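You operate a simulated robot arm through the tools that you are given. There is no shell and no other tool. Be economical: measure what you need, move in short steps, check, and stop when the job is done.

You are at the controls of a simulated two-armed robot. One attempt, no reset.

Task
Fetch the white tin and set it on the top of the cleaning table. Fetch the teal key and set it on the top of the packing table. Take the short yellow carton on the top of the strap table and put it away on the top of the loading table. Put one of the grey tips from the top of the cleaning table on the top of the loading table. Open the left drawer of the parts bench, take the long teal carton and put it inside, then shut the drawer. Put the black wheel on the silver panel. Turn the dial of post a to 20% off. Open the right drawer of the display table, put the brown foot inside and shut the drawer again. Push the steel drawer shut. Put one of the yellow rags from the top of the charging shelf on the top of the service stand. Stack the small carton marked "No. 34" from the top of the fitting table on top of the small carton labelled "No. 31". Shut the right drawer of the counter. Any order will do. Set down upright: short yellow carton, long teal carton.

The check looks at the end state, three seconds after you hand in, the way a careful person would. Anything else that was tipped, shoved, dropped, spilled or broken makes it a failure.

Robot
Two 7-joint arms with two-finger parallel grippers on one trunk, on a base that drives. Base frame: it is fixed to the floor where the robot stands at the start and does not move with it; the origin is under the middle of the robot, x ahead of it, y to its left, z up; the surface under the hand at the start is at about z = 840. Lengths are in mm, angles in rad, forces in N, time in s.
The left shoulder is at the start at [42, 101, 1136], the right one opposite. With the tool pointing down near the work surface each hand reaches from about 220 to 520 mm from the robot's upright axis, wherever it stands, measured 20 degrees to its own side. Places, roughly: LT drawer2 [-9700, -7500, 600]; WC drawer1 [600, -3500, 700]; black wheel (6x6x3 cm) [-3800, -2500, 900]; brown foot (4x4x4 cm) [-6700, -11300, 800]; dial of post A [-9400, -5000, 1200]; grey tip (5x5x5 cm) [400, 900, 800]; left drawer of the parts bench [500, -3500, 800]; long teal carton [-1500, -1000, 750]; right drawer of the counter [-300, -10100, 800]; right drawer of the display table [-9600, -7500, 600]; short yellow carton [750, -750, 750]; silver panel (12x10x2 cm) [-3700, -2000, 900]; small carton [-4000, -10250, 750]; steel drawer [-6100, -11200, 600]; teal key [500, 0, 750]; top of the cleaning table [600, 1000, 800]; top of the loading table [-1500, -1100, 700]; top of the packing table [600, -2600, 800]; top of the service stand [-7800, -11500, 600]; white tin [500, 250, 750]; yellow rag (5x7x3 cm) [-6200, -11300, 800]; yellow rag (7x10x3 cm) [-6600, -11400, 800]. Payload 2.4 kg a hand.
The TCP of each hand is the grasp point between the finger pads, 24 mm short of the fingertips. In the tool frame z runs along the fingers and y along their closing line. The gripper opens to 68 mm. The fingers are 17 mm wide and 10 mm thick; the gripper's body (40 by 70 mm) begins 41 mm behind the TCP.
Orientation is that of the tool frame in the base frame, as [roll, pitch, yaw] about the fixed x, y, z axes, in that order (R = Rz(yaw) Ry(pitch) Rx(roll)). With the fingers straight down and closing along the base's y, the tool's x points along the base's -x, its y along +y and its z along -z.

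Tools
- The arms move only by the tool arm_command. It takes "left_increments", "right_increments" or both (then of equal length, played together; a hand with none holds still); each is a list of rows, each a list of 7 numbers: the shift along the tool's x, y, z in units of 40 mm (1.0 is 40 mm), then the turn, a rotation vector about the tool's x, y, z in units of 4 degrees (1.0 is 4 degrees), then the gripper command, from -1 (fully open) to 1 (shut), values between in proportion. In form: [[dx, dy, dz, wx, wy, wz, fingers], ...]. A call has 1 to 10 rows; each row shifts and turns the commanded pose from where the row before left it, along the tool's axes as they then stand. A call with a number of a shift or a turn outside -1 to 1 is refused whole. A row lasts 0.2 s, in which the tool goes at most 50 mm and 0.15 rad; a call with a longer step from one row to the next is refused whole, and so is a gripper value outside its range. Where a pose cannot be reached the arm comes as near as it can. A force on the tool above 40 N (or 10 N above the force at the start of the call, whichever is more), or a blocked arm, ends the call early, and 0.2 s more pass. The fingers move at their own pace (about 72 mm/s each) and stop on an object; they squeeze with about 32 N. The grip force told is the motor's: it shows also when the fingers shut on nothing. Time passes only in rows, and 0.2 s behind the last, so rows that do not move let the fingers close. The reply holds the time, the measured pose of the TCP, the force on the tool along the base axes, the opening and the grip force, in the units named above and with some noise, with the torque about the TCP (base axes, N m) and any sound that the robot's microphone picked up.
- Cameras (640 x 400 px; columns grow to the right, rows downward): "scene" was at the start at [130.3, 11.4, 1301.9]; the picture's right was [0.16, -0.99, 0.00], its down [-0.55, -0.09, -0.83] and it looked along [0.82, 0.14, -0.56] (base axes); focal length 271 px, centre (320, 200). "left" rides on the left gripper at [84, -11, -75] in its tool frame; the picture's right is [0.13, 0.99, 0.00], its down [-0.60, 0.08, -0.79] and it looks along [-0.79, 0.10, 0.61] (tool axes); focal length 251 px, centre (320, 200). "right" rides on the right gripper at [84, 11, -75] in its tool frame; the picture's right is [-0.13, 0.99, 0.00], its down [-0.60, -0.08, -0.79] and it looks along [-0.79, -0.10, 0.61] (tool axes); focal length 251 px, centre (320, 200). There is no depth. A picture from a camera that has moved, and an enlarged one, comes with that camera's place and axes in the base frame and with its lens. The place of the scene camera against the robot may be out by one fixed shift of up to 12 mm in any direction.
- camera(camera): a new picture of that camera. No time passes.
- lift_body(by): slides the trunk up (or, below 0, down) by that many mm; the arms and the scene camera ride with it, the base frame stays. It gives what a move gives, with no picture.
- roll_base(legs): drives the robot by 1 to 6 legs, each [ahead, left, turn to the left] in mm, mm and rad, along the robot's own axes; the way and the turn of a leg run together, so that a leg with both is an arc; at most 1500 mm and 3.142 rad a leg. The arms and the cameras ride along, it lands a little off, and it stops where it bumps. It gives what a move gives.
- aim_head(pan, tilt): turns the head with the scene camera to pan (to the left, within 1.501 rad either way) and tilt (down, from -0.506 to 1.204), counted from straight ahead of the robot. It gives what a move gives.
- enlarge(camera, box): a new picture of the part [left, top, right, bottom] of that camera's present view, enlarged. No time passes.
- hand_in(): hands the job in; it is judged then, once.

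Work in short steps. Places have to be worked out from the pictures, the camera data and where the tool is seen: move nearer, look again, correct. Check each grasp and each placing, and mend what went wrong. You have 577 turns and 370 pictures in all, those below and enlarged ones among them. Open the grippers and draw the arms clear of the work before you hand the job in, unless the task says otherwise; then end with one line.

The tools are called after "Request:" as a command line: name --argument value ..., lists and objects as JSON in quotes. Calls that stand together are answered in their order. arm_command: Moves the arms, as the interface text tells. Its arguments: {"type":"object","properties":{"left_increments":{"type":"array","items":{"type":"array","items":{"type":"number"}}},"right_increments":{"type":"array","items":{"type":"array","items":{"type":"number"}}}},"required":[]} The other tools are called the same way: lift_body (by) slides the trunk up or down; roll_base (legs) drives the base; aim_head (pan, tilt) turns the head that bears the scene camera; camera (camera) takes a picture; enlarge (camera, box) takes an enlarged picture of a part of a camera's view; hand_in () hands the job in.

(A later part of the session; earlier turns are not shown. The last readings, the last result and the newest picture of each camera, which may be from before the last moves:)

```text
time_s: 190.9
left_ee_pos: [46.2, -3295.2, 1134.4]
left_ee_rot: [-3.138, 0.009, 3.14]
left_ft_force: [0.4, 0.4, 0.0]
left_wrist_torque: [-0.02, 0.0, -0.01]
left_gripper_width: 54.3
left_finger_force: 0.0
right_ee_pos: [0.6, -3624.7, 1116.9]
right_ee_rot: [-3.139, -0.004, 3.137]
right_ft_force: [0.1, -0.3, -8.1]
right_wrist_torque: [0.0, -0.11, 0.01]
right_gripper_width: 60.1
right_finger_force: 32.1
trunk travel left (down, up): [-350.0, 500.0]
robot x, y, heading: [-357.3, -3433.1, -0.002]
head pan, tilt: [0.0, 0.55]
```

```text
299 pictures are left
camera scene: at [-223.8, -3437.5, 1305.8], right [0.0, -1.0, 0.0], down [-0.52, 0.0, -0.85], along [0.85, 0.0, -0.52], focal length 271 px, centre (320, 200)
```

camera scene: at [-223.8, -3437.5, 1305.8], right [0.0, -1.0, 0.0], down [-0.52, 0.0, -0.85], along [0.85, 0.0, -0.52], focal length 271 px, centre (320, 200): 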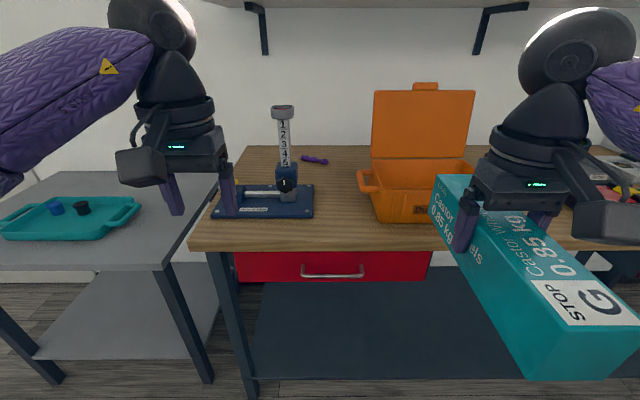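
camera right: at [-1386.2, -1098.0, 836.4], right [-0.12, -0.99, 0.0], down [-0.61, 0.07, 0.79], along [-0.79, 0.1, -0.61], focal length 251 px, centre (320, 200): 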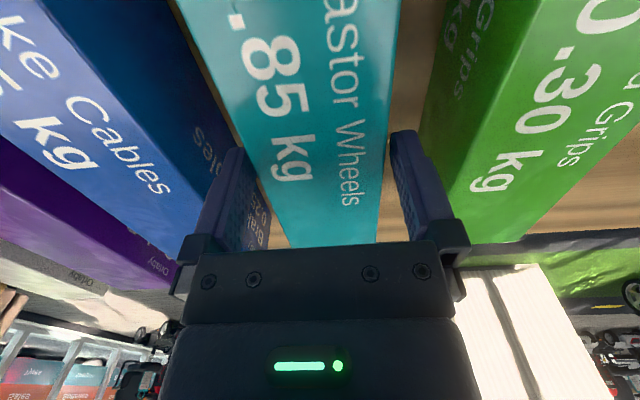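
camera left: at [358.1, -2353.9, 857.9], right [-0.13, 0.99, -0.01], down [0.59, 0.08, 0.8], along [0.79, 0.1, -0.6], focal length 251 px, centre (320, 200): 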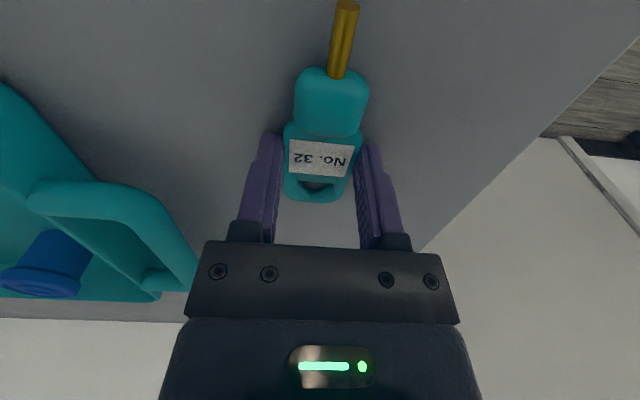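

The red drawer with a bar handle is the left drawer. I enlarge it to see the handle and the overhang.

Request:
enlarge --camera "scene" --box '[220, 220, 460, 320]'

Request:
aim_head --pan -0.6 --tilt 0.5

Request:
camera --camera "scene"

```text
2.67 times, centred on (340, 270) of scene
camera zoom: at [-223.8, -3437.5, 1305.8], right [0.0, -1.0, 0.0], down [-0.52, 0.0, -0.85], along [0.85, 0.0, -0.52], focal length 724 px, centre (267, 13)
```

zoom: 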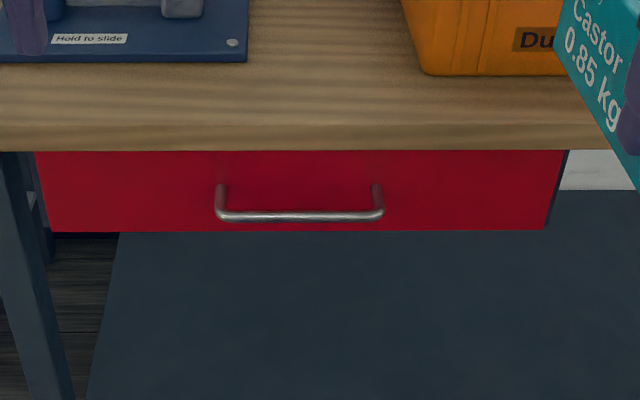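

```text
time_s: 191.9
left_ee_pos: [47.1, -3295.9, 1135.3]
left_ee_rot: [-3.137, 0.01, 3.137]
left_ft_force: [-0.6, 0.3, 0.7]
left_wrist_torque: [0.0, 0.0, -0.02]
left_gripper_width: 54.4
left_finger_force: 0.1
right_ee_pos: [0.3, -3623.7, 1117.0]
right_ee_rot: [-3.14, -0.004, 3.137]
right_ft_force: [-0.8, -0.9, -8.8]
right_wrist_torque: [0.02, -0.08, -0.04]
right_gripper_width: 60.1
right_finger_force: 31.8
trunk travel left (down, up): [-350.0, 500.0]
robot x, y, heading: [-352.0, -3432.5, -0.005]
head pan, tilt: [-0.6, 0.499]
```

```text
297 pictures are left
camera scene: at [-238.8, -3488.8, 1310.4], right [-0.57, -0.82, 0.0], down [-0.39, 0.27, -0.88], along [0.72, -0.5, -0.48], focal length 271 px, centre (320, 200)
```

scene: 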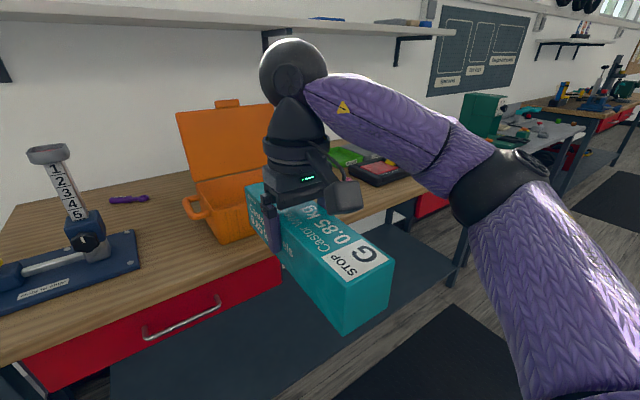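

The handle is a U-bar about 167 mm long, standing ~40 mm off the face, around (300,-3466,745). I'll hook closed fingers behind it from above with the hand tilted. First drive nearer.

Request:
roll_base --legs '[[180, -173, 0.003]]'

Request:
arm_command --left_increments '[[0, 0, 0.5, 0, -1, 0, 1], [0, 0, 0.5, 0, -1, 0, 1], [0, 0, 0.5, 0, -1, 0, 1], [0, 0, 0.5, 0, -1, 0, 1], [0, 0, 0.5, 0, -1, 0, 1], [0, 0, 0.5, 0, -1, 0, 1], [0, 0, 0.5, 0, -1, 0, 1], [0, 0, 0, 0, 0, 0, 1]]'

Request:
camera --camera "left"

Request:
aim_head --pan 0.3 --tilt 0.8

Request:
camera --camera "scene"

```text
time_s: 193.7
left_ee_pos: [227.0, -3468.3, 1135.9]
left_ee_rot: [-3.138, 0.009, 3.141]
left_ft_force: [1.5, 0.5, -0.7]
left_wrist_torque: [0.0, 0.0, -0.01]
left_gripper_width: 54.2
left_finger_force: 0.1
right_ee_pos: [180.6, -3796.3, 1117.7]
right_ee_rot: [-3.14, -0.003, 3.139]
right_ft_force: [0.1, -0.3, -8.6]
right_wrist_torque: [0.0, -0.06, 0.0]
right_gripper_width: 59.9
right_finger_force: 32.0
trunk travel left (down, up): [-350.0, 500.0]
robot x, y, heading: [-174.0, -3610.2, 0.0]
head pan, tilt: [-0.6, 0.499]
```

```text
time_s: 195.5
left_ee_pos: [256.1, -3468.9, 999.7]
left_ee_rot: [-3.138, 0.5, 3.141]
left_ft_force: [0.6, 0.8, 0.3]
left_wrist_torque: [-0.02, 0.02, 0.0]
left_gripper_width: 0.0
left_finger_force: 24.1
right_ee_pos: [180.0, -3798.0, 1116.7]
right_ee_rot: [-3.14, -0.005, 3.14]
right_ft_force: [-0.5, -0.2, -7.9]
right_wrist_torque: [-0.02, -0.09, 0.0]
right_gripper_width: 60.1
right_finger_force: 32.7
trunk travel left (down, up): [-350.0, 500.0]
robot x, y, heading: [-178.7, -3606.1, -0.005]
head pan, tilt: [-0.6, 0.499]
```

```text
296 pictures are left
camera left: at [146.8, -3478.4, 1025.2], right [-0.11, 0.99, -0.07], down [0.15, 0.08, 0.99], along [0.98, 0.1, -0.16], focal length 251 px, centre (320, 200)
```

left: 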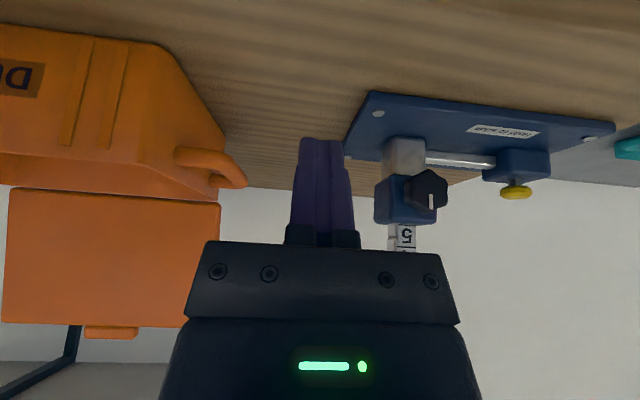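

```text
time_s: 196.7
left_ee_pos: [256.8, -3467.9, 1000.9]
left_ee_rot: [-3.139, 0.499, 3.141]
left_ft_force: [0.1, -0.4, 0.5]
left_wrist_torque: [-0.02, -0.03, -0.02]
left_gripper_width: 0.1
left_finger_force: 23.0
right_ee_pos: [179.3, -3796.6, 1117.5]
right_ee_rot: [-3.14, -0.005, 3.14]
right_ft_force: [-0.3, 0.4, -9.4]
right_wrist_torque: [-0.02, -0.08, -0.02]
right_gripper_width: 59.8
right_finger_force: 32.6
trunk travel left (down, up): [-350.0, 500.0]
robot x, y, heading: [-177.0, -3606.7, -0.002]
head pan, tilt: [0.3, 0.799]
```

```text
295 pictures are left
camera scene: at [-57.3, -3586.7, 1284.5], right [0.29, -0.96, 0.0], down [-0.69, -0.21, -0.7], along [0.67, 0.2, -0.72], focal length 271 px, centre (320, 200)
```

scene: 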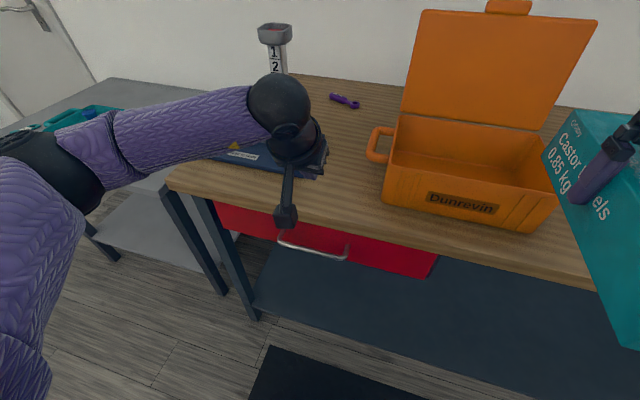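

Triangulated bar: x≈273, z≈768, y from -3389 to -3547; face x≈313. I come in along the tilted finger axis to hook behind it; first to a stand-off point.

Request:
arm_command --left_increments '[[0.69, 0, 0.79, 0, 0, 0, 1], [0.69, 0, 0.79, 0, 0, 0, 1], [0.69, 0, 0.79, 0, 0, 0, 1], [0, 0, 0.5, 0, 0, 0, 1], [0, 0, 0, 0, 0, 0, 1]]'

Request:
camera --camera "left"

Request:
aim_head --pan 0.3 --tilt 1.0

Request:
camera --camera "scene"

```text
time_s: 197.9
left_ee_pos: [238.9, -3468.9, 859.1]
left_ee_rot: [-3.136, 0.499, 3.14]
left_ft_force: [-0.3, -0.5, -0.2]
left_wrist_torque: [0.0, -0.01, 0.05]
left_gripper_width: 0.0
left_finger_force: 24.1
right_ee_pos: [179.2, -3797.2, 1117.4]
right_ee_rot: [-3.14, -0.004, 3.141]
right_ft_force: [0.2, 0.0, -9.1]
right_wrist_torque: [0.02, -0.09, -0.02]
right_gripper_width: 60.0
right_finger_force: 31.6
trunk travel left (down, up): [-350.0, 500.0]
robot x, y, heading: [-179.2, -3604.8, -0.003]
head pan, tilt: [0.3, 0.799]
```

```text
294 pictures are left
camera left: at [129.1, -3478.5, 884.5], right [-0.11, 0.99, -0.07], down [0.15, 0.08, 0.99], along [0.98, 0.1, -0.16], focal length 251 px, centre (320, 200)
```

left: 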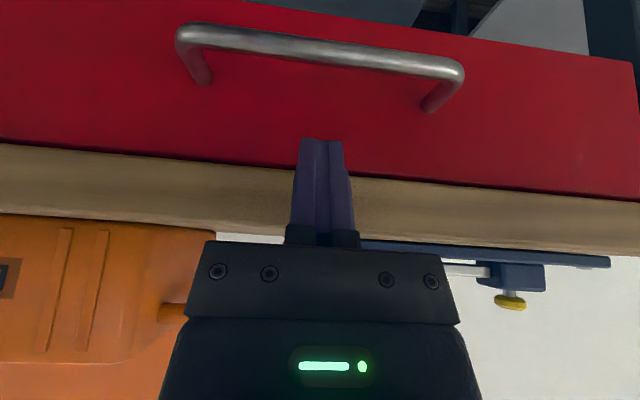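

```text
time_s: 198.7
left_ee_pos: [239.5, -3467.9, 858.8]
left_ee_rot: [-3.139, 0.498, -3.142]
left_ft_force: [-0.2, 0.0, 0.3]
left_wrist_torque: [0.02, 0.01, 0.02]
left_gripper_width: 0.0
left_finger_force: 24.2
right_ee_pos: [179.5, -3795.6, 1118.0]
right_ee_rot: [-3.141, -0.004, 3.138]
right_ft_force: [-0.4, 0.2, -8.4]
right_wrist_torque: [0.01, -0.1, -0.01]
right_gripper_width: 59.8
right_finger_force: 32.2
trunk travel left (down, up): [-350.0, 500.0]
robot x, y, heading: [-175.5, -3605.8, -0.001]
head pan, tilt: [0.3, 1.0]
```

```text
293 pictures are left
camera scene: at [-67.8, -3589.9, 1269.4], right [0.29, -0.96, 0.0], down [-0.8, -0.25, -0.54], along [0.52, 0.16, -0.84], focal length 271 px, centre (320, 200)
```

scene: 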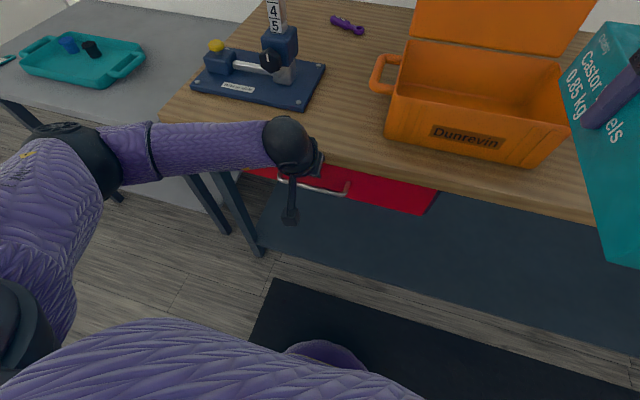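

Bar at about (267, z 768), face x≈312, gap ≈39 mm – the fingers fit. I slide in 100 mm along the finger axis.

Request:
arm_command --left_increments '[[0, 0, 0.5, 0, 0, 0, 1], [0, 0, 0.5, 0, 0, 0, 1], [0, 0, 0.5, 0, 0, 0, 1], [0, 0, 0.5, 0, 0, 0, 1], [0, 0, 0.5, 0, 0, 0, 1], [0, 0, 0, 0, 0, 0, 1]]'

Request:
camera --camera "left"

```text
time_s: 199.3
left_ee_pos: [255.3, -3469.9, 826.1]
left_ee_rot: [-3.135, 0.502, -3.138]
left_ft_force: [-10.2, 0.8, 7.5]
left_wrist_torque: [0.11, -0.71, 0.18]
left_gripper_width: 0.0
left_finger_force: 23.5
right_ee_pos: [178.2, -3795.8, 1116.7]
right_ee_rot: [-3.138, -0.001, 3.14]
right_ft_force: [-0.2, 0.4, -8.1]
right_wrist_torque: [0.0, -0.11, 0.01]
right_gripper_width: 59.8
right_finger_force: 32.0
trunk travel left (down, up): [-350.0, 500.0]
robot x, y, heading: [-174.9, -3607.3, 0.005]
head pan, tilt: [0.3, 1.0]
stopped in row 3 (left hand): the force on the tool passed its limit at 57 N (the readings are from after the stop); the commanded pose is now the measured one
```

```text
292 pictures are left
camera left: at [146.9, -3479.3, 850.9], right [-0.11, 0.99, -0.07], down [0.15, 0.08, 0.99], along [0.98, 0.1, -0.16], focal length 251 px, centre (320, 200)
```

left: 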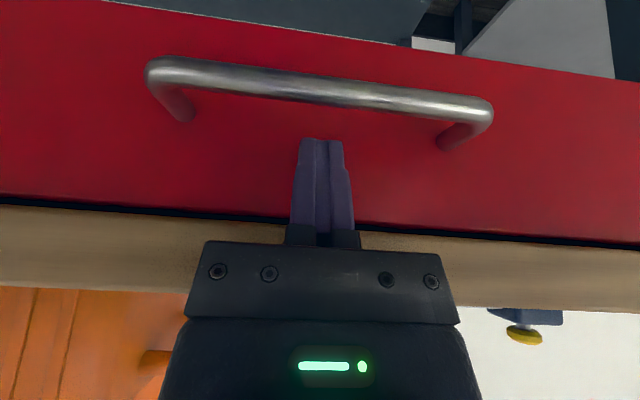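

Contact showed the face is nearer: face x≈274, bar ≈(239, z 792). I back off, reduce the tilt to 0.25 rad, and line up again.

Request:
arm_command --left_increments '[[0, 0, -0.5, 0, 0, 0, 1], [0, 0, -0.5, 0, 0, 0, 1], [0, 0, 0, 0, 1, 0, 1], [0, 0, 0, 0, 1, 0, 1], [0, 0, 0, 0, 1, 0, 1], [0, 0, 0, 0, 0.6, 0, 1], [0, 0, 0, 0, 0, 0, 1]]'

Request:
camera --camera "left"

```text
time_s: 200.9
left_ee_pos: [239.2, -3468.0, 860.3]
left_ee_rot: [-3.138, 0.247, -3.14]
left_ft_force: [0.4, -0.5, 1.0]
left_wrist_torque: [-0.01, 0.0, 0.01]
left_gripper_width: 0.1
left_finger_force: 24.2
right_ee_pos: [180.7, -3796.3, 1117.4]
right_ee_rot: [-3.141, -0.004, 3.14]
right_ft_force: [0.5, -0.4, -8.5]
right_wrist_torque: [-0.02, -0.07, 0.01]
right_gripper_width: 60.1
right_finger_force: 32.3
trunk travel left (down, up): [-350.0, 500.0]
robot x, y, heading: [-176.3, -3609.1, 0.001]
head pan, tilt: [0.3, 1.0]
```

```text
291 pictures are left
camera left: at [139.6, -3479.3, 911.6], right [-0.13, 0.99, -0.04], down [0.39, 0.08, 0.92], along [0.91, 0.1, -0.4], focal length 251 px, centre (320, 200)
```

left: 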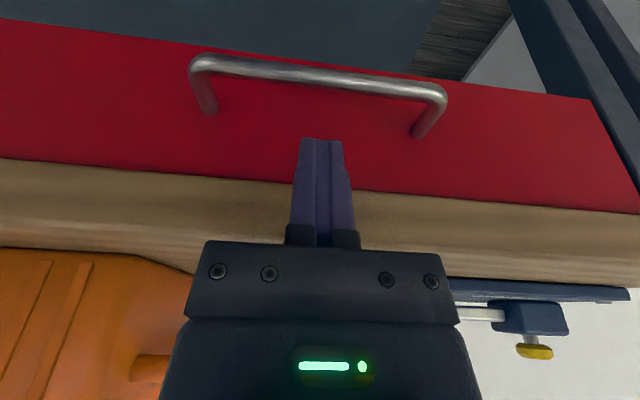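

The three rays agree (bar ≈240, face ≈276). The line is right; I slide 60 mm along the finger axis gently.

Request:
arm_command --left_increments '[[0, 0, 0.4, 0, 0, 0, 1], [0, 0, 0.4, 0, 0, 0, 1], [0, 0, 0.3, 0, 0, 0, 1], [0, 0, 0.25, 0, 0, 0, 1], [0, 0, 0.17, 0, 0, 0, 1], [0, 0, 0, 0, 0, 0, 1]]'

Request:
camera --camera "left"

```text
time_s: 201.7
left_ee_pos: [249.1, -3470.3, 832.1]
left_ee_rot: [-3.133, 0.267, -3.134]
left_ft_force: [-27.4, 1.7, 32.3]
left_wrist_torque: [0.45, -1.97, 0.46]
left_gripper_width: 0.2
left_finger_force: 23.6
right_ee_pos: [175.5, -3795.1, 1120.0]
right_ee_rot: [-3.139, 0.001, 3.141]
right_ft_force: [0.0, -0.4, -8.5]
right_wrist_torque: [0.01, -0.09, -0.02]
right_gripper_width: 60.0
right_finger_force: 32.1
trunk travel left (down, up): [-350.0, 500.0]
robot x, y, heading: [-175.2, -3609.9, -0.001]
head pan, tilt: [0.3, 1.0]
stopped in row 3 (left hand): the force on the tool passed its limit at 56 N (the readings are from after the stop); the commanded pose is now the measured one
```

```text
290 pictures are left
camera left: at [147.1, -3479.9, 881.2], right [-0.13, 0.99, -0.04], down [0.37, 0.09, 0.92], along [0.92, 0.1, -0.38], focal length 251 px, centre (320, 200)
```

left: 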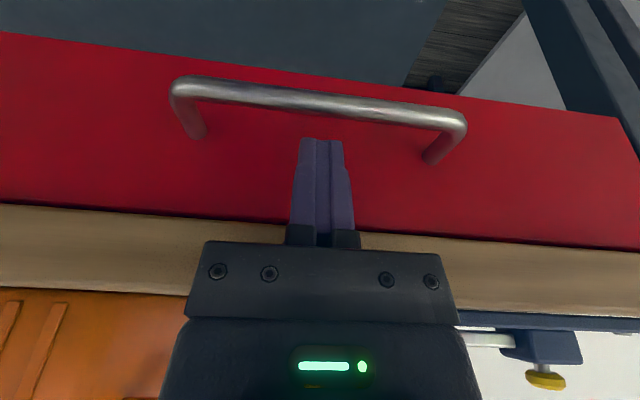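

The torque shows the gripper body met the bench-top lip (x≈255, z≈875), which overhangs. I back away, tilt to 0.6 rad so the body stays clear, and re-line.

Request:
arm_command --left_increments '[[0, 0, -0.5, 0, 0, 0, 1], [0, 0, -0.5, 0, 0, 0, 1], [0, 0, -0.3, 0, -1, 0, 1], [0, 0, -0.3, 0, -1, 0, 1], [0.2, 0, 0, 0, -1, 0, 1], [0.3, 0, 0, 0, -1, 0, 1], [0.28, 0, 0, 0, -0.8, 0, 1], [0, 0, 0, 0, 0, 0, 1]]'

Request:
camera --camera "left"

```text
time_s: 203.5
left_ee_pos: [207.4, -3469.7, 875.1]
left_ee_rot: [-3.132, 0.597, -3.134]
left_ft_force: [-0.3, -0.6, -0.4]
left_wrist_torque: [0.02, 0.02, -0.01]
left_gripper_width: 0.4
left_finger_force: 23.4
right_ee_pos: [179.6, -3795.1, 1117.5]
right_ee_rot: [-3.139, -0.002, -3.141]
right_ft_force: [-0.8, 0.2, -9.6]
right_wrist_torque: [0.01, -0.13, -0.02]
right_gripper_width: 59.8
right_finger_force: 32.4
trunk travel left (down, up): [-350.0, 500.0]
robot x, y, heading: [-177.6, -3606.0, 0.0]
head pan, tilt: [0.3, 1.0]
```

```text
289 pictures are left
camera left: at [95.3, -3480.2, 889.7], right [-0.11, 0.99, -0.08], down [0.05, 0.09, 0.99], along [0.99, 0.11, -0.06], focal length 251 px, centre (320, 200)
```

left: 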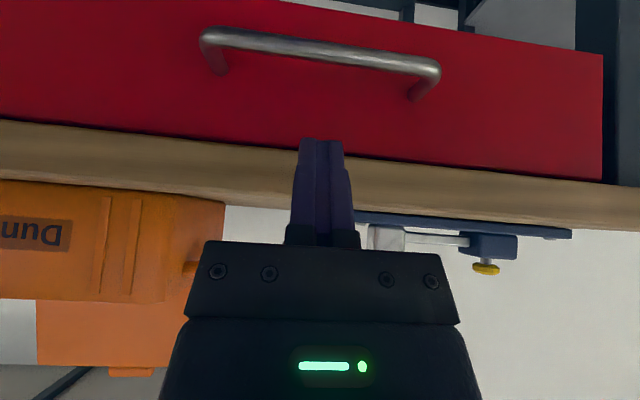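

All rays agree: bar x≈239, face x≈275 at z 792. Slide in along the axis with a small sideways trim.

Request:
arm_command --left_increments '[[0.13, 0, 0.4, 0, 0, 0, 1], [0, 0, 0.4, 0, 0, 0, 1], [0, 0, 0.4, 0, 0, 0, 1], [0, 0, 0.3, 0, 0, 0, 1], [0, 0, 0.2, 0, 0, 0, 1], [0, 0, 0.2, 0, 0, 0, 1], [0, 0, 0.15, 0, 0, 0, 1], [0, 0, 0.1, 0, 0, 0, 1], [0, 0, 0, 0, 0, 0, 1]]'

Request:
camera --camera "left"

```text
time_s: 205.5
left_ee_pos: [250.4, -3468.8, 799.6]
left_ee_rot: [-3.132, 0.593, -3.134]
left_ft_force: [-0.4, 0.8, 0.6]
left_wrist_torque: [0.0, -0.01, 0.01]
left_gripper_width: 0.0
left_finger_force: 23.1
right_ee_pos: [180.8, -3796.4, 1115.6]
right_ee_rot: [-3.141, -0.004, 3.141]
right_ft_force: [-0.2, -0.1, -8.7]
right_wrist_torque: [0.0, -0.11, -0.03]
right_gripper_width: 60.3
right_finger_force: 32.1
trunk travel left (down, up): [-350.0, 500.0]
robot x, y, heading: [-177.9, -3608.9, -0.003]
head pan, tilt: [0.3, 1.0]
```

```text
288 pictures are left
camera left: at [138.8, -3480.0, 814.7], right [-0.11, 0.99, -0.08], down [0.06, 0.09, 0.99], along [0.99, 0.1, -0.07], focal length 251 px, centre (320, 200)
```

left: 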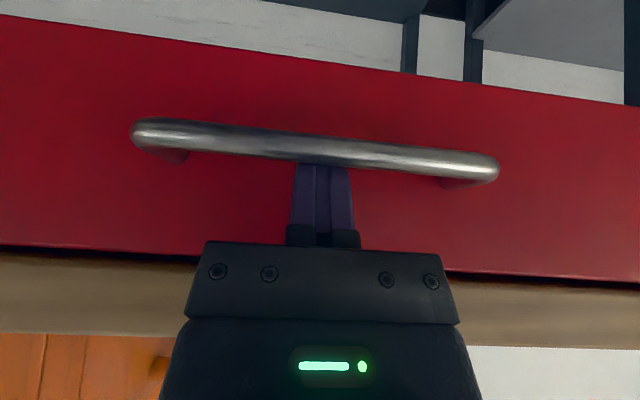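

The fingers are behind the bar. Pull by driving the base back 120 mm.

Request:
roll_base --legs '[[-120, 0, 0]]'

Request:
camera --camera "left"

Request:
camera --camera "scene"

```text
time_s: 206.7
left_ee_pos: [129.7, -3469.7, 801.2]
left_ee_rot: [-3.132, 0.596, -3.132]
left_ft_force: [0.2, -0.3, 0.5]
left_wrist_torque: [-0.02, -0.01, -0.01]
left_gripper_width: 0.0
left_finger_force: 23.9
right_ee_pos: [59.9, -3795.1, 1117.0]
right_ee_rot: [-3.14, -0.003, 3.141]
right_ft_force: [0.7, 0.6, -8.0]
right_wrist_torque: [-0.03, -0.06, 0.0]
right_gripper_width: 60.0
right_finger_force: 32.4
trunk travel left (down, up): [-350.0, 500.0]
robot x, y, heading: [-297.3, -3607.5, 0.001]
head pan, tilt: [0.3, 1.0]
```

```text
287 pictures are left
camera left: at [18.1, -3479.8, 815.5], right [-0.11, 0.99, -0.08], down [0.05, 0.09, 0.99], along [0.99, 0.11, -0.06], focal length 251 px, centre (320, 200)
```

left: 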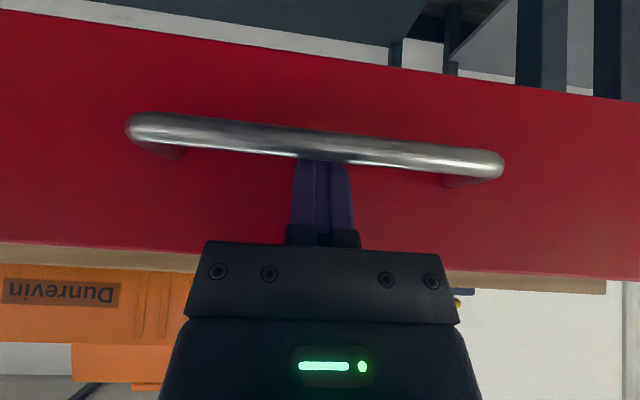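

```text
286 pictures are left
camera scene: at [-189.2, -3589.5, 1269.4], right [0.3, -0.96, 0.0], down [-0.8, -0.25, -0.54], along [0.52, 0.16, -0.84], focal length 271 px, centre (320, 200)
```

scene: 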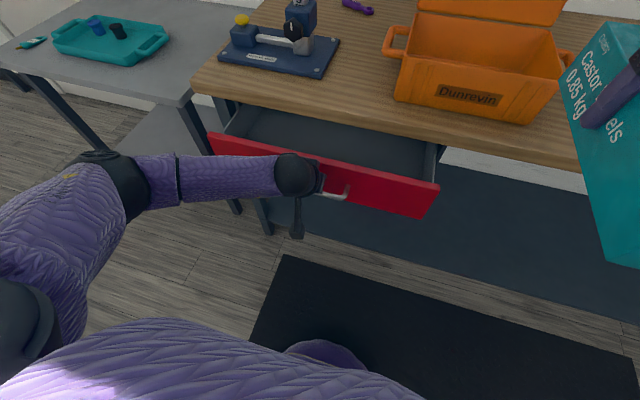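

The drawer opens smoothly. Pull 150 mm more.

Request:
roll_base --legs '[[-150, 0, 0]]'

Request:
camera --camera "scene"

```text
time_s: 208.1
left_ee_pos: [-21.8, -3468.7, 801.2]
left_ee_rot: [-3.134, 0.595, -3.133]
left_ft_force: [-0.4, -0.7, 0.3]
left_wrist_torque: [0.02, -0.02, 0.03]
left_gripper_width: 0.0
left_finger_force: 23.7
right_ee_pos: [-92.3, -3796.5, 1117.0]
right_ee_rot: [-3.139, -0.004, 3.14]
right_ft_force: [-0.7, 0.4, -9.0]
right_wrist_torque: [0.01, -0.11, -0.02]
right_gripper_width: 59.9
right_finger_force: 31.3
trunk travel left (down, up): [-350.0, 500.0]
robot x, y, heading: [-447.8, -3606.6, 0.002]
head pan, tilt: [0.3, 1.0]
```

```text
285 pictures are left
camera scene: at [-340.2, -3589.6, 1269.4], right [0.3, -0.96, 0.0], down [-0.8, -0.25, -0.54], along [0.52, 0.16, -0.84], focal length 271 px, centre (320, 200)
```

scene: 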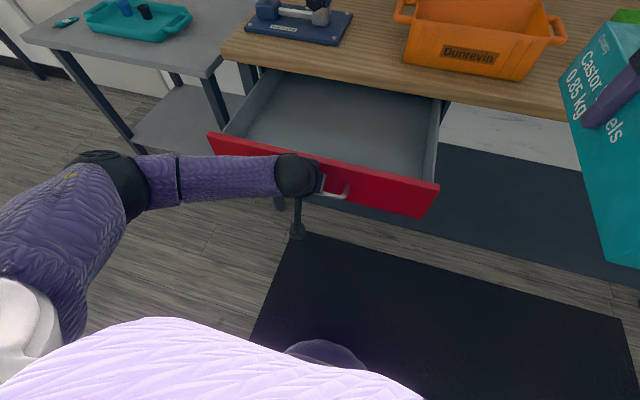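

Open 270 mm. I pull another 60 mm to have ample room for the carton lengthwise.

Request:
roll_base --legs '[[-60, 0, 0]]'

Request:
camera --camera "left"

Request:
enlarge --camera "scene" --box '[190, 40, 460, 240]'

```text
time_s: 209.1
left_ee_pos: [-81.8, -3469.1, 802.1]
left_ee_rot: [-3.131, 0.595, -3.134]
left_ft_force: [0.2, 0.4, -0.7]
left_wrist_torque: [0.0, 0.02, 0.02]
left_gripper_width: 0.3
left_finger_force: 24.0
right_ee_pos: [-152.2, -3796.4, 1117.8]
right_ee_rot: [-3.141, -0.002, 3.139]
right_ft_force: [-0.1, -0.1, -8.1]
right_wrist_torque: [-0.04, -0.09, 0.01]
right_gripper_width: 60.1
right_finger_force: 31.9
trunk travel left (down, up): [-350.0, 500.0]
robot x, y, heading: [-508.0, -3607.6, 0.001]
head pan, tilt: [0.3, 1.0]
```

```text
284 pictures are left
camera left: at [-193.1, -3480.2, 815.5], right [-0.11, 0.99, -0.08], down [0.06, 0.09, 0.99], along [0.99, 0.1, -0.06], focal length 251 px, centre (320, 200)
```

left: 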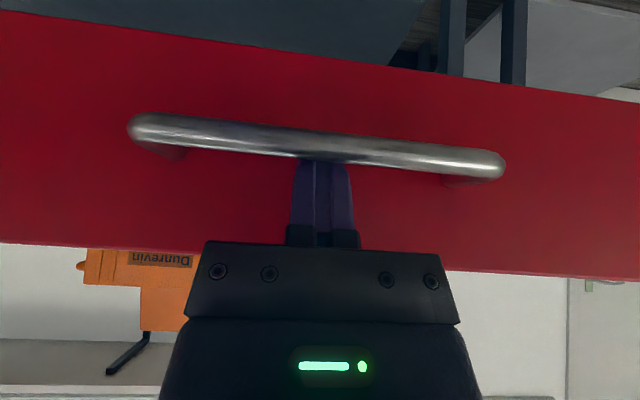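

```text
2.00 times, centred on (325, 140) of scene
camera zoom: at [-400.5, -3589.6, 1269.4], right [0.29, -0.96, 0.0], down [-0.8, -0.25, -0.54], along [0.52, 0.16, -0.84], focal length 543 px, centre (310, 320)
```

zoom: 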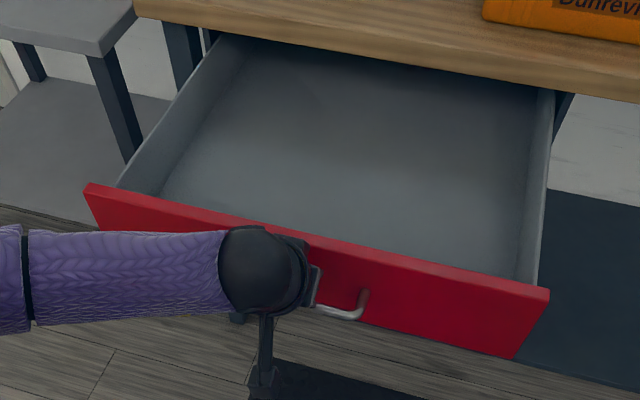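

Plenty of room now. I unhook the left fingers along their axis and raise the hand.

Request:
arm_command --left_increments '[[0, 0, -0.4, 0, 0, 0, 1], [0, 0, -0.6, 0, 0, 0, 1], [0, 0, -0.8, 0, 0, 0, 1], [0, 0, -0.9, 0, 0, 0, 1], [0, 0, -0.9, 0, 1, 0, 1], [0, 0, -0.9, 0, 1, 0, 1], [0, 0, -0.9, 0, 1, 0, 1], [0, 0, -0.9, 0, 1, 0, 1], [0, 0, -0.9, 0, 1, 0, 1], [0, 0, -0.9, 0, 1, 0, 1]]'

Request:
roll_base --legs '[[0, 330, 0], [153, 0, 0]]'

Request:
aim_head --pan -0.3 --tilt 0.95

Request:
camera --camera "scene"

```text
time_s: 211.2
left_ee_pos: [-229.5, -3468.2, 1085.5]
left_ee_rot: [-3.135, 0.176, -3.139]
left_ft_force: [-1.2, -0.2, 0.2]
left_wrist_torque: [0.01, 0.04, 0.02]
left_gripper_width: 0.2
left_finger_force: 23.6
right_ee_pos: [-151.3, -3795.5, 1116.5]
right_ee_rot: [-3.14, -0.003, 3.14]
right_ft_force: [0.4, 0.0, -8.5]
right_wrist_torque: [0.01, -0.09, 0.0]
right_gripper_width: 59.8
right_finger_force: 32.4
trunk travel left (down, up): [-350.0, 500.0]
robot x, y, heading: [-509.8, -3608.1, 0.001]
head pan, tilt: [0.3, 1.0]
```

```text
time_s: 214.4
left_ee_pos: [-75.7, -3136.8, 1085.3]
left_ee_rot: [-3.133, 0.177, -3.14]
left_ft_force: [0.2, -0.4, -0.5]
left_wrist_torque: [0.04, 0.01, 0.0]
left_gripper_width: 0.1
left_finger_force: 23.6
right_ee_pos: [3.2, -3463.2, 1116.8]
right_ee_rot: [-3.139, -0.005, 3.139]
right_ft_force: [-0.1, -0.6, -7.8]
right_wrist_torque: [0.04, -0.1, 0.02]
right_gripper_width: 60.0
right_finger_force: 32.1
trunk travel left (down, up): [-350.0, 500.0]
robot x, y, heading: [-355.7, -3276.8, -0.002]
head pan, tilt: [0.3, 1.0]
```

```text
time_s: 215.4
left_ee_pos: [-74.9, -3136.9, 1085.8]
left_ee_rot: [-3.133, 0.176, -3.14]
left_ft_force: [-0.5, -0.6, 0.3]
left_wrist_torque: [-0.01, -0.03, -0.01]
left_gripper_width: 0.0
left_finger_force: 23.4
right_ee_pos: [2.4, -3463.1, 1116.8]
right_ee_rot: [-3.139, -0.003, 3.14]
right_ft_force: [0.9, 0.4, -8.3]
right_wrist_torque: [0.02, -0.06, 0.02]
right_gripper_width: 59.6
right_finger_force: 32.1
trunk travel left (down, up): [-350.0, 500.0]
robot x, y, heading: [-353.4, -3275.2, 0.001]
head pan, tilt: [-0.3, 0.949]
```

```text
282 pictures are left
camera scene: at [-242.5, -3299.3, 1273.0], right [-0.3, -0.95, 0.0], down [-0.78, 0.24, -0.58], along [0.56, -0.17, -0.81], focal length 271 px, centre (320, 200)
```

scene: 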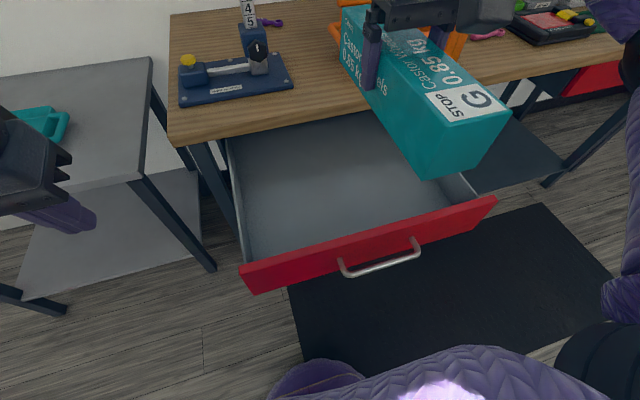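

I lower the trunk 100 mm and bring the carton over the drawer's middle at (85,-3463), to z≈860.

Request:
lift_body --by -100

Request:
arm_command --right_increments '[[-0.7, 0, 0.3, 0, 0, 0, 1], [-0.7, 0, 0.3, 0, 0, 0, 1], [-0.7, 0, 0.3, 0, 0, 0, 1], [0, 0, 0.8, 0, 0, 0, 1], [0, 0, 0.8, 0, 0, 0, 1], [0, 0, 0.8, 0, 0, 0, 1], [0, 0, 0.5, 0, 0, 0, 1], [0, 0, 0, 0, 0, 0, 1]]'

Request:
camera --camera "scene"

Request:
camera --camera "right"

```text
time_s: 216.8
left_ee_pos: [-75.0, -3136.8, 985.7]
left_ee_rot: [-3.134, 0.176, -3.139]
left_ft_force: [0.0, -0.8, 0.2]
left_wrist_torque: [0.02, -0.02, 0.0]
left_gripper_width: 0.0
left_finger_force: 23.3
right_ee_pos: [1.4, -3462.9, 1017.3]
right_ee_rot: [-3.14, -0.003, 3.139]
right_ft_force: [-0.3, -0.1, -8.5]
right_wrist_torque: [-0.01, -0.06, 0.01]
right_gripper_width: 59.9
right_finger_force: 31.5
trunk travel left (down, up): [-250.0, 600.0]
robot x, y, heading: [-358.5, -3270.9, -0.0]
head pan, tilt: [-0.3, 0.949]
```

```text
time_s: 218.6
left_ee_pos: [-75.9, -3135.8, 985.7]
left_ee_rot: [-3.133, 0.177, -3.139]
left_ft_force: [0.2, 1.0, 0.0]
left_wrist_torque: [-0.02, -0.03, 0.02]
left_gripper_width: 0.0
left_finger_force: 23.9
right_ee_pos: [86.8, -3463.2, 864.8]
right_ee_rot: [-3.14, -0.004, 3.14]
right_ft_force: [-0.2, 0.6, -7.4]
right_wrist_torque: [-0.03, -0.07, 0.02]
right_gripper_width: 60.1
right_finger_force: 32.2
trunk travel left (down, up): [-250.0, 600.0]
robot x, y, heading: [-352.3, -3271.9, -0.0]
head pan, tilt: [-0.3, 0.949]
```

```text
281 pictures are left
camera scene: at [-222.1, -3299.4, 1171.7], right [-0.3, -0.95, 0.0], down [-0.78, 0.24, -0.58], along [0.56, -0.17, -0.81], focal length 271 px, centre (320, 200)
```

scene: 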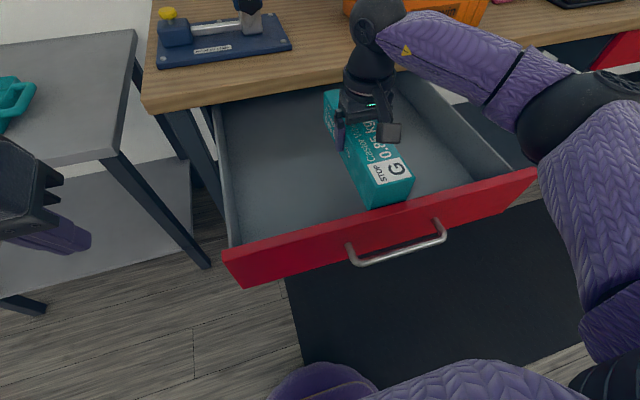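

```text
280 pictures are left
camera right: at [3.4, -3451.0, 939.8], right [0.13, 0.99, 0.0], down [0.61, -0.08, 0.79], along [0.78, -0.11, -0.61], focal length 251 px, centre (320, 200)
```

right: 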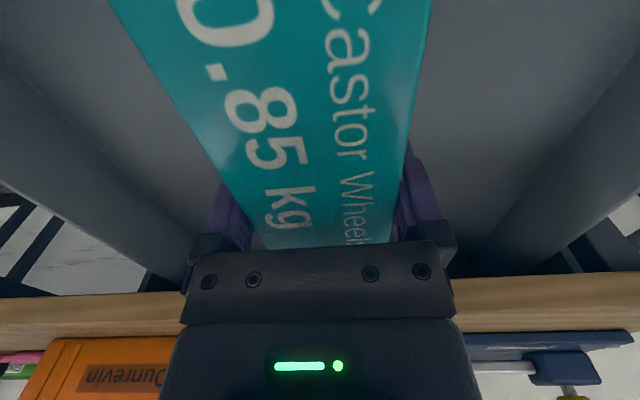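

The carton is within the drawer outline. I shift 12 mm inward and lower until contact.

Request:
arm_command --right_increments '[[-0.3, 0, 0.4, 0, 0, 0, 1], [0, 0, 0.4, 0, 0, 0, 1], [0, 0, 0.3, 0, 0, 0, 1], [0, 0, 0.2, 0, 0, 0, 1], [0, 0, 0.1, 0, 0, 0, 1], [0, 0, 0.1, 0, 0, 0, 1], [0, 0, 0.1, 0, 0, 0, 1], [0, 0, 0.1, 0, 0, 0, 1], [0, 0, 0.1, 0, 0, 0, 1], [0, 0, 0.1, 0, 0, 0, 1]]'

Request:
camera --camera "scene"

```text
time_s: 220.8
left_ee_pos: [-73.9, -3136.6, 984.8]
left_ee_rot: [-3.131, 0.176, -3.139]
left_ft_force: [-0.1, -1.0, 1.0]
left_wrist_torque: [0.02, 0.01, 0.02]
left_gripper_width: 0.0
left_finger_force: 23.4
right_ee_pos: [98.3, -3464.2, 787.4]
right_ee_rot: [-3.14, -0.005, 3.139]
right_ft_force: [0.5, 0.0, -7.4]
right_wrist_torque: [0.0, -0.07, 0.01]
right_gripper_width: 59.9
right_finger_force: 31.2
trunk travel left (down, up): [-250.0, 600.0]
robot x, y, heading: [-355.8, -3273.5, -0.001]
head pan, tilt: [-0.3, 0.949]
```

```text
279 pictures are left
camera scene: at [-222.1, -3299.4, 1171.7], right [-0.3, -0.95, 0.0], down [-0.78, 0.24, -0.58], along [0.56, -0.17, -0.81], focal length 271 px, centre (320, 200)
```

scene: 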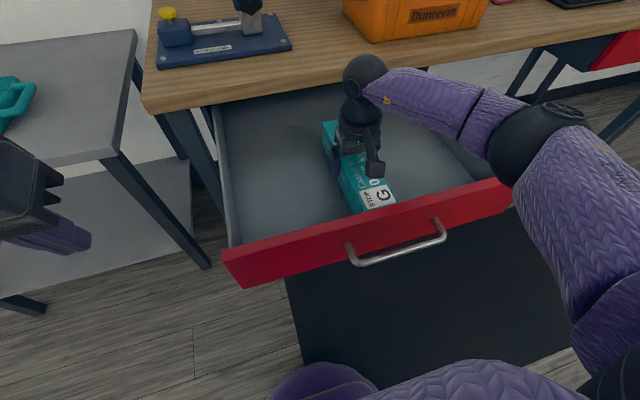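

Going in cleanly; keep lowering to contact.

Request:
arm_command --right_increments '[[0, 0, 0.08, 0, 0, 0, 1], [0, 0, 0.08, 0, 0, 0, 1], [0, 0, 0.08, 0, 0, 0, 1], [0, 0, 0.08, 0, 0, 0, 1], [0, 0, 0.08, 0, 0, 0, 1], [0, 0, 0.08, 0, 0, 0, 1], [0, 0, 0.08, 0, 0, 0, 1], [0, 0, 0.08, 0, 0, 0, 1], [0, 0, 0.08, 0, 0, 0, 1], [0, 0, 0.08, 0, 0, 0, 1]]'

```text
time_s: 223.0
left_ee_pos: [-77.0, -3135.9, 985.4]
left_ee_rot: [-3.132, 0.178, -3.138]
left_ft_force: [-0.3, 0.1, -0.6]
left_wrist_torque: [-0.02, -0.01, -0.02]
left_gripper_width: 0.0
left_finger_force: 23.5
right_ee_pos: [98.7, -3464.0, 760.0]
right_ee_rot: [-3.14, 0.002, 3.139]
right_ft_force: [2.4, -2.1, 21.4]
right_wrist_torque: [0.21, 1.29, 0.27]
right_gripper_width: 60.0
right_finger_force: 31.4
trunk travel left (down, up): [-250.0, 600.0]
robot x, y, heading: [-355.7, -3274.2, -0.0]
head pan, tilt: [-0.3, 0.949]
stopped in row 10 (right hand): the force on the tool passed its limit at 43 N (the readings are from after the stop); the commanded pose is now the measured one
```

Contact at z≈760. Release and lift straight up.

Request:
arm_command --right_increments '[[0, 0, -0.03, 0, 0, 0, 0.3], [0, 0, 0, 0, 0, 0, -1], [0, 0, 0, 0, 0, 0, -1], [0, 0, -0.3, 0, 0, 0, -1], [0, 0, -0.7, 0, 0, 0, -1], [0, 0, -1, 0, 0, 0, -1], [0, 0, -1, 0, 0, 0, -1], [0, 0, -1, 0, 0, 0, -1], [0, 0, -1, 0, 0, 0, -1], [0, 0, -1, 0, 0, 0, -1]]'

Request:
camera --camera "scene"

```text
time_s: 225.2
left_ee_pos: [-75.0, -3135.7, 985.6]
left_ee_rot: [-3.133, 0.176, -3.14]
left_ft_force: [0.5, 0.3, 0.1]
left_wrist_torque: [0.03, -0.02, -0.02]
left_gripper_width: 0.0
left_finger_force: 23.7
right_ee_pos: [98.6, -3465.3, 1000.0]
right_ee_rot: [-3.141, -0.003, 3.139]
right_ft_force: [-0.5, -0.2, -0.2]
right_wrist_torque: [0.03, -0.01, 0.02]
right_gripper_width: 68.2
right_finger_force: 0.1
trunk travel left (down, up): [-250.0, 600.0]
robot x, y, heading: [-354.1, -3274.2, 0.003]
head pan, tilt: [-0.3, 0.949]
```

```text
278 pictures are left
camera scene: at [-222.8, -3299.1, 1171.8], right [-0.3, -0.95, 0.0], down [-0.78, 0.24, -0.58], along [0.56, -0.17, -0.81], focal length 271 px, centre (320, 200)
```

scene: 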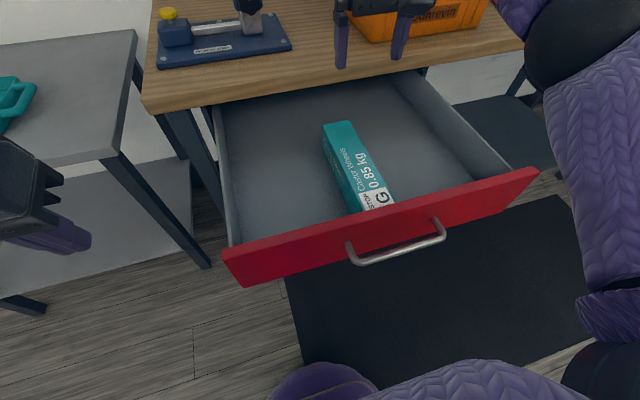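

Carton lies flat inside. To shut it I'll push the bar: back off, tilt the closed right hand and lower it in front of the bar.

Request:
roll_base --legs '[[-160, 0, 0]]'

Request:
arm_command --right_increments '[[0.5, 0, 0, 0, -1, 0, 1], [0.5, 0, 0, 0, -1, 0, 1], [0.5, 0, 0, 0, -1, 0, 1], [0.5, 0, 0.2, 0, -1, 0, 1], [0.3, 0, 0.8, 0, -1, 0, 1], [0.3, 0, 0.8, 0, -1, 0, 1], [0.3, 0, 0.8, 0, 0, 0, 1], [0.3, 0, 0.8, 0, 0, 0, 1], [0, 0, 0, 0, 0, 0, 1]]'

Request:
camera --camera "right"

```text
time_s: 226.6
left_ee_pos: [-235.7, -3136.2, 986.4]
left_ee_rot: [-3.134, 0.176, -3.139]
left_ft_force: [-0.1, -0.7, -0.7]
left_wrist_torque: [0.0, 0.0, 0.03]
left_gripper_width: 0.0
left_finger_force: 23.3
right_ee_pos: [-61.1, -3464.7, 998.7]
right_ee_rot: [-3.14, -0.001, 3.139]
right_ft_force: [0.3, 0.2, 0.4]
right_wrist_torque: [-0.01, -0.02, -0.05]
right_gripper_width: 68.2
right_finger_force: 0.0
trunk travel left (down, up): [-250.0, 600.0]
robot x, y, heading: [-513.6, -3271.2, -0.004]
head pan, tilt: [-0.3, 0.949]
```

```text
time_s: 228.6
left_ee_pos: [-235.4, -3135.9, 984.3]
left_ee_rot: [-3.133, 0.177, -3.14]
left_ft_force: [0.5, 0.1, -0.4]
left_wrist_torque: [-0.02, -0.02, 0.01]
left_gripper_width: 0.0
left_finger_force: 23.3
right_ee_pos: [-137.8, -3464.6, 845.9]
right_ee_rot: [-3.14, 0.416, 3.137]
right_ft_force: [-1.0, 0.8, -0.5]
right_wrist_torque: [-0.02, -0.01, 0.02]
right_gripper_width: 0.1
right_finger_force: 23.5
trunk travel left (down, up): [-250.0, 600.0]
robot x, y, heading: [-512.4, -3270.2, -0.003]
head pan, tilt: [-0.3, 0.949]
```

```text
277 pictures are left
camera right: at [-245.2, -3452.6, 880.5], right [0.12, 0.99, 0.05], down [0.23, -0.08, 0.97], along [0.97, -0.11, -0.24], focal length 251 px, centre (320, 200)
```

right: 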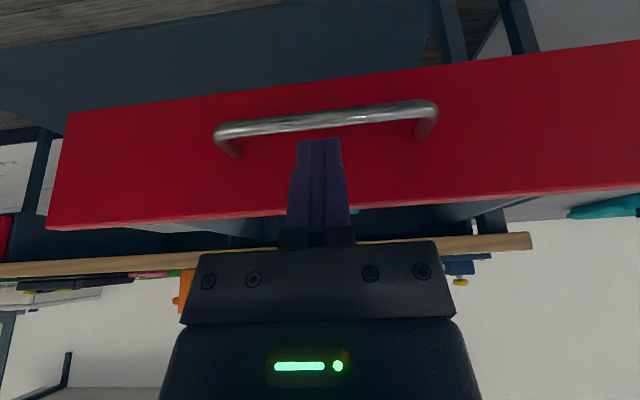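

Aligned with the bar's middle. Lower 42 mm and then push by driving 330 mm ahead.

Request:
arm_command --right_increments '[[0.14, 0, 0.32, 0, 0, 0, 1], [0.14, 0, 0.32, 0, 0, 0, 1], [0.14, 0, 0.32, 0, 0, 0, 1], [0, 0, 0, 0, 0, 0, 1]]'

Request:
roll_base --legs '[[320, 0, 0]]'

Request:
camera --camera "right"

Request:
camera --camera "scene"

```text
time_s: 229.6
left_ee_pos: [-235.6, -3135.8, 986.4]
left_ee_rot: [-3.133, 0.176, -3.141]
left_ft_force: [0.2, 0.7, -1.1]
left_wrist_torque: [-0.01, -0.02, 0.0]
left_gripper_width: 0.4
left_finger_force: 23.5
right_ee_pos: [-138.6, -3464.5, 805.3]
right_ee_rot: [-3.139, 0.416, 3.139]
right_ft_force: [-1.1, -0.3, 0.4]
right_wrist_torque: [0.03, -0.02, 0.02]
right_gripper_width: 0.1
right_finger_force: 23.4
trunk travel left (down, up): [-250.0, 600.0]
robot x, y, heading: [-515.4, -3273.4, 0.001]
head pan, tilt: [-0.3, 0.949]
```

```text
time_s: 231.8
left_ee_pos: [89.0, -3136.8, 985.9]
left_ee_rot: [-3.133, 0.176, -3.141]
left_ft_force: [-0.5, -0.2, -0.3]
left_wrist_torque: [-0.01, 0.0, 0.02]
left_gripper_width: 0.0
left_finger_force: 24.3
right_ee_pos: [186.5, -3466.1, 805.3]
right_ee_rot: [-3.14, 0.417, 3.138]
right_ft_force: [-0.5, 0.7, 0.2]
right_wrist_torque: [0.02, 0.0, -0.01]
right_gripper_width: 0.0
right_finger_force: 23.5
trunk travel left (down, up): [-250.0, 600.0]
robot x, y, heading: [-188.4, -3275.1, -0.0]
head pan, tilt: [-0.3, 0.949]
```

```text
276 pictures are left
camera right: at [79.8, -3454.4, 840.0], right [0.12, 0.99, 0.05], down [0.23, -0.08, 0.97], along [0.97, -0.11, -0.24], focal length 251 px, centre (320, 200)
```

right: 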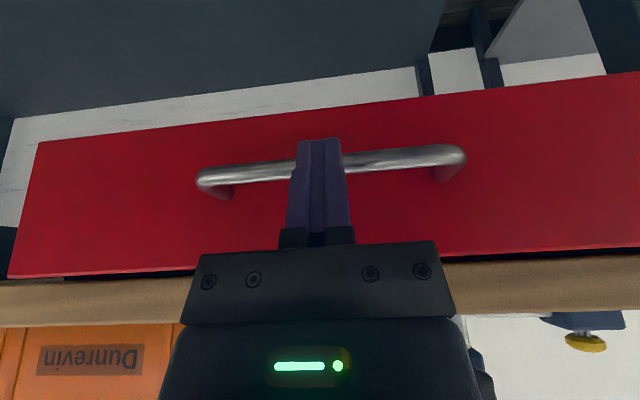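

```text
275 pictures are left
camera scene: at [-58.3, -3300.3, 1171.8], right [-0.3, -0.95, 0.0], down [-0.78, 0.24, -0.58], along [0.56, -0.17, -0.81], focal length 271 px, centre (320, 200)
```

scene: 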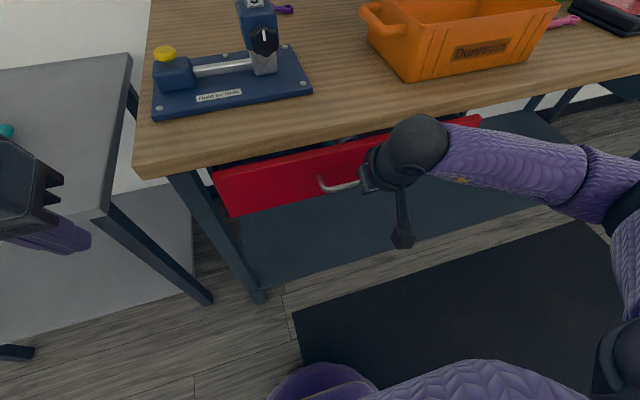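

About 30 mm remain; push 26 mm by base, then the rest gently with the arm.

Request:
roll_base --legs '[[24, 0, 0]]'

Request:
arm_command --right_increments '[[-0.09, 0, 0.04, 0, 0, 0, 1], [-0.09, 0, 0.04, 0, 0, 0, 1], [-0.09, 0, 0.04, 0, 0, 0, 1], [-0.09, 0, 0.04, 0, 0, 0, 1], [-0.09, 0, 0.04, 0, 0, 0, 1]]'

Request:
camera --camera "right"

```text
time_s: 232.6
left_ee_pos: [113.2, -3138.8, 984.7]
left_ee_rot: [-3.132, 0.177, 3.14]
left_ft_force: [-1.0, -0.7, 0.2]
left_wrist_torque: [-0.02, 0.04, 0.03]
left_gripper_width: 0.0
left_finger_force: 23.9
right_ee_pos: [211.0, -3467.4, 805.6]
right_ee_rot: [-3.139, 0.419, 3.138]
right_ft_force: [-0.4, -0.4, -0.2]
right_wrist_torque: [-0.01, -0.02, 0.02]
right_gripper_width: 0.1
right_finger_force: 23.6
trunk travel left (down, up): [-250.0, 600.0]
robot x, y, heading: [-164.6, -3273.7, -0.006]
head pan, tilt: [-0.3, 0.949]
```

```text
time_s: 233.8
left_ee_pos: [111.8, -3139.3, 985.2]
left_ee_rot: [-3.134, 0.178, 3.141]
left_ft_force: [0.0, 0.4, -0.5]
left_wrist_torque: [-0.04, -0.02, 0.01]
left_gripper_width: 0.0
left_finger_force: 23.7
right_ee_pos: [223.9, -3466.2, 802.5]
right_ee_rot: [-3.14, 0.403, 3.138]
right_ft_force: [-13.3, 0.7, -0.6]
right_wrist_torque: [0.02, 0.26, 0.01]
right_gripper_width: 0.0
right_finger_force: 23.6
trunk travel left (down, up): [-250.0, 600.0]
robot x, y, heading: [-166.7, -3271.6, -0.006]
head pan, tilt: [-0.3, 0.949]
stopped in row 5 (right hand): the force on the tool passed its limit at 42 N (the readings are from after the stop); the commanded pose is now the measured one
```

```text
274 pictures are left
camera right: at [118.3, -3454.9, 839.4], right [0.12, 0.99, 0.05], down [0.24, -0.08, 0.97], along [0.96, -0.11, -0.25], focal length 251 px, centre (320, 200)
```

right: 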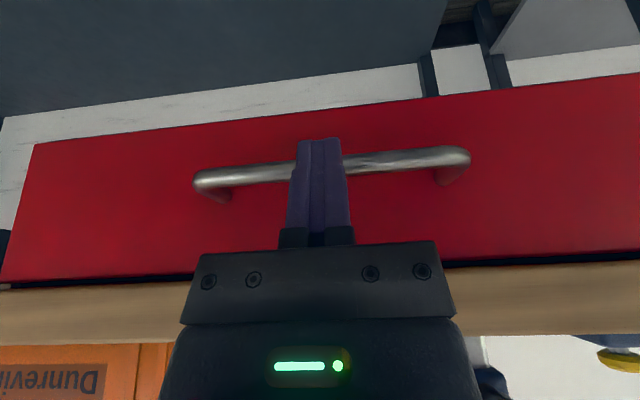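

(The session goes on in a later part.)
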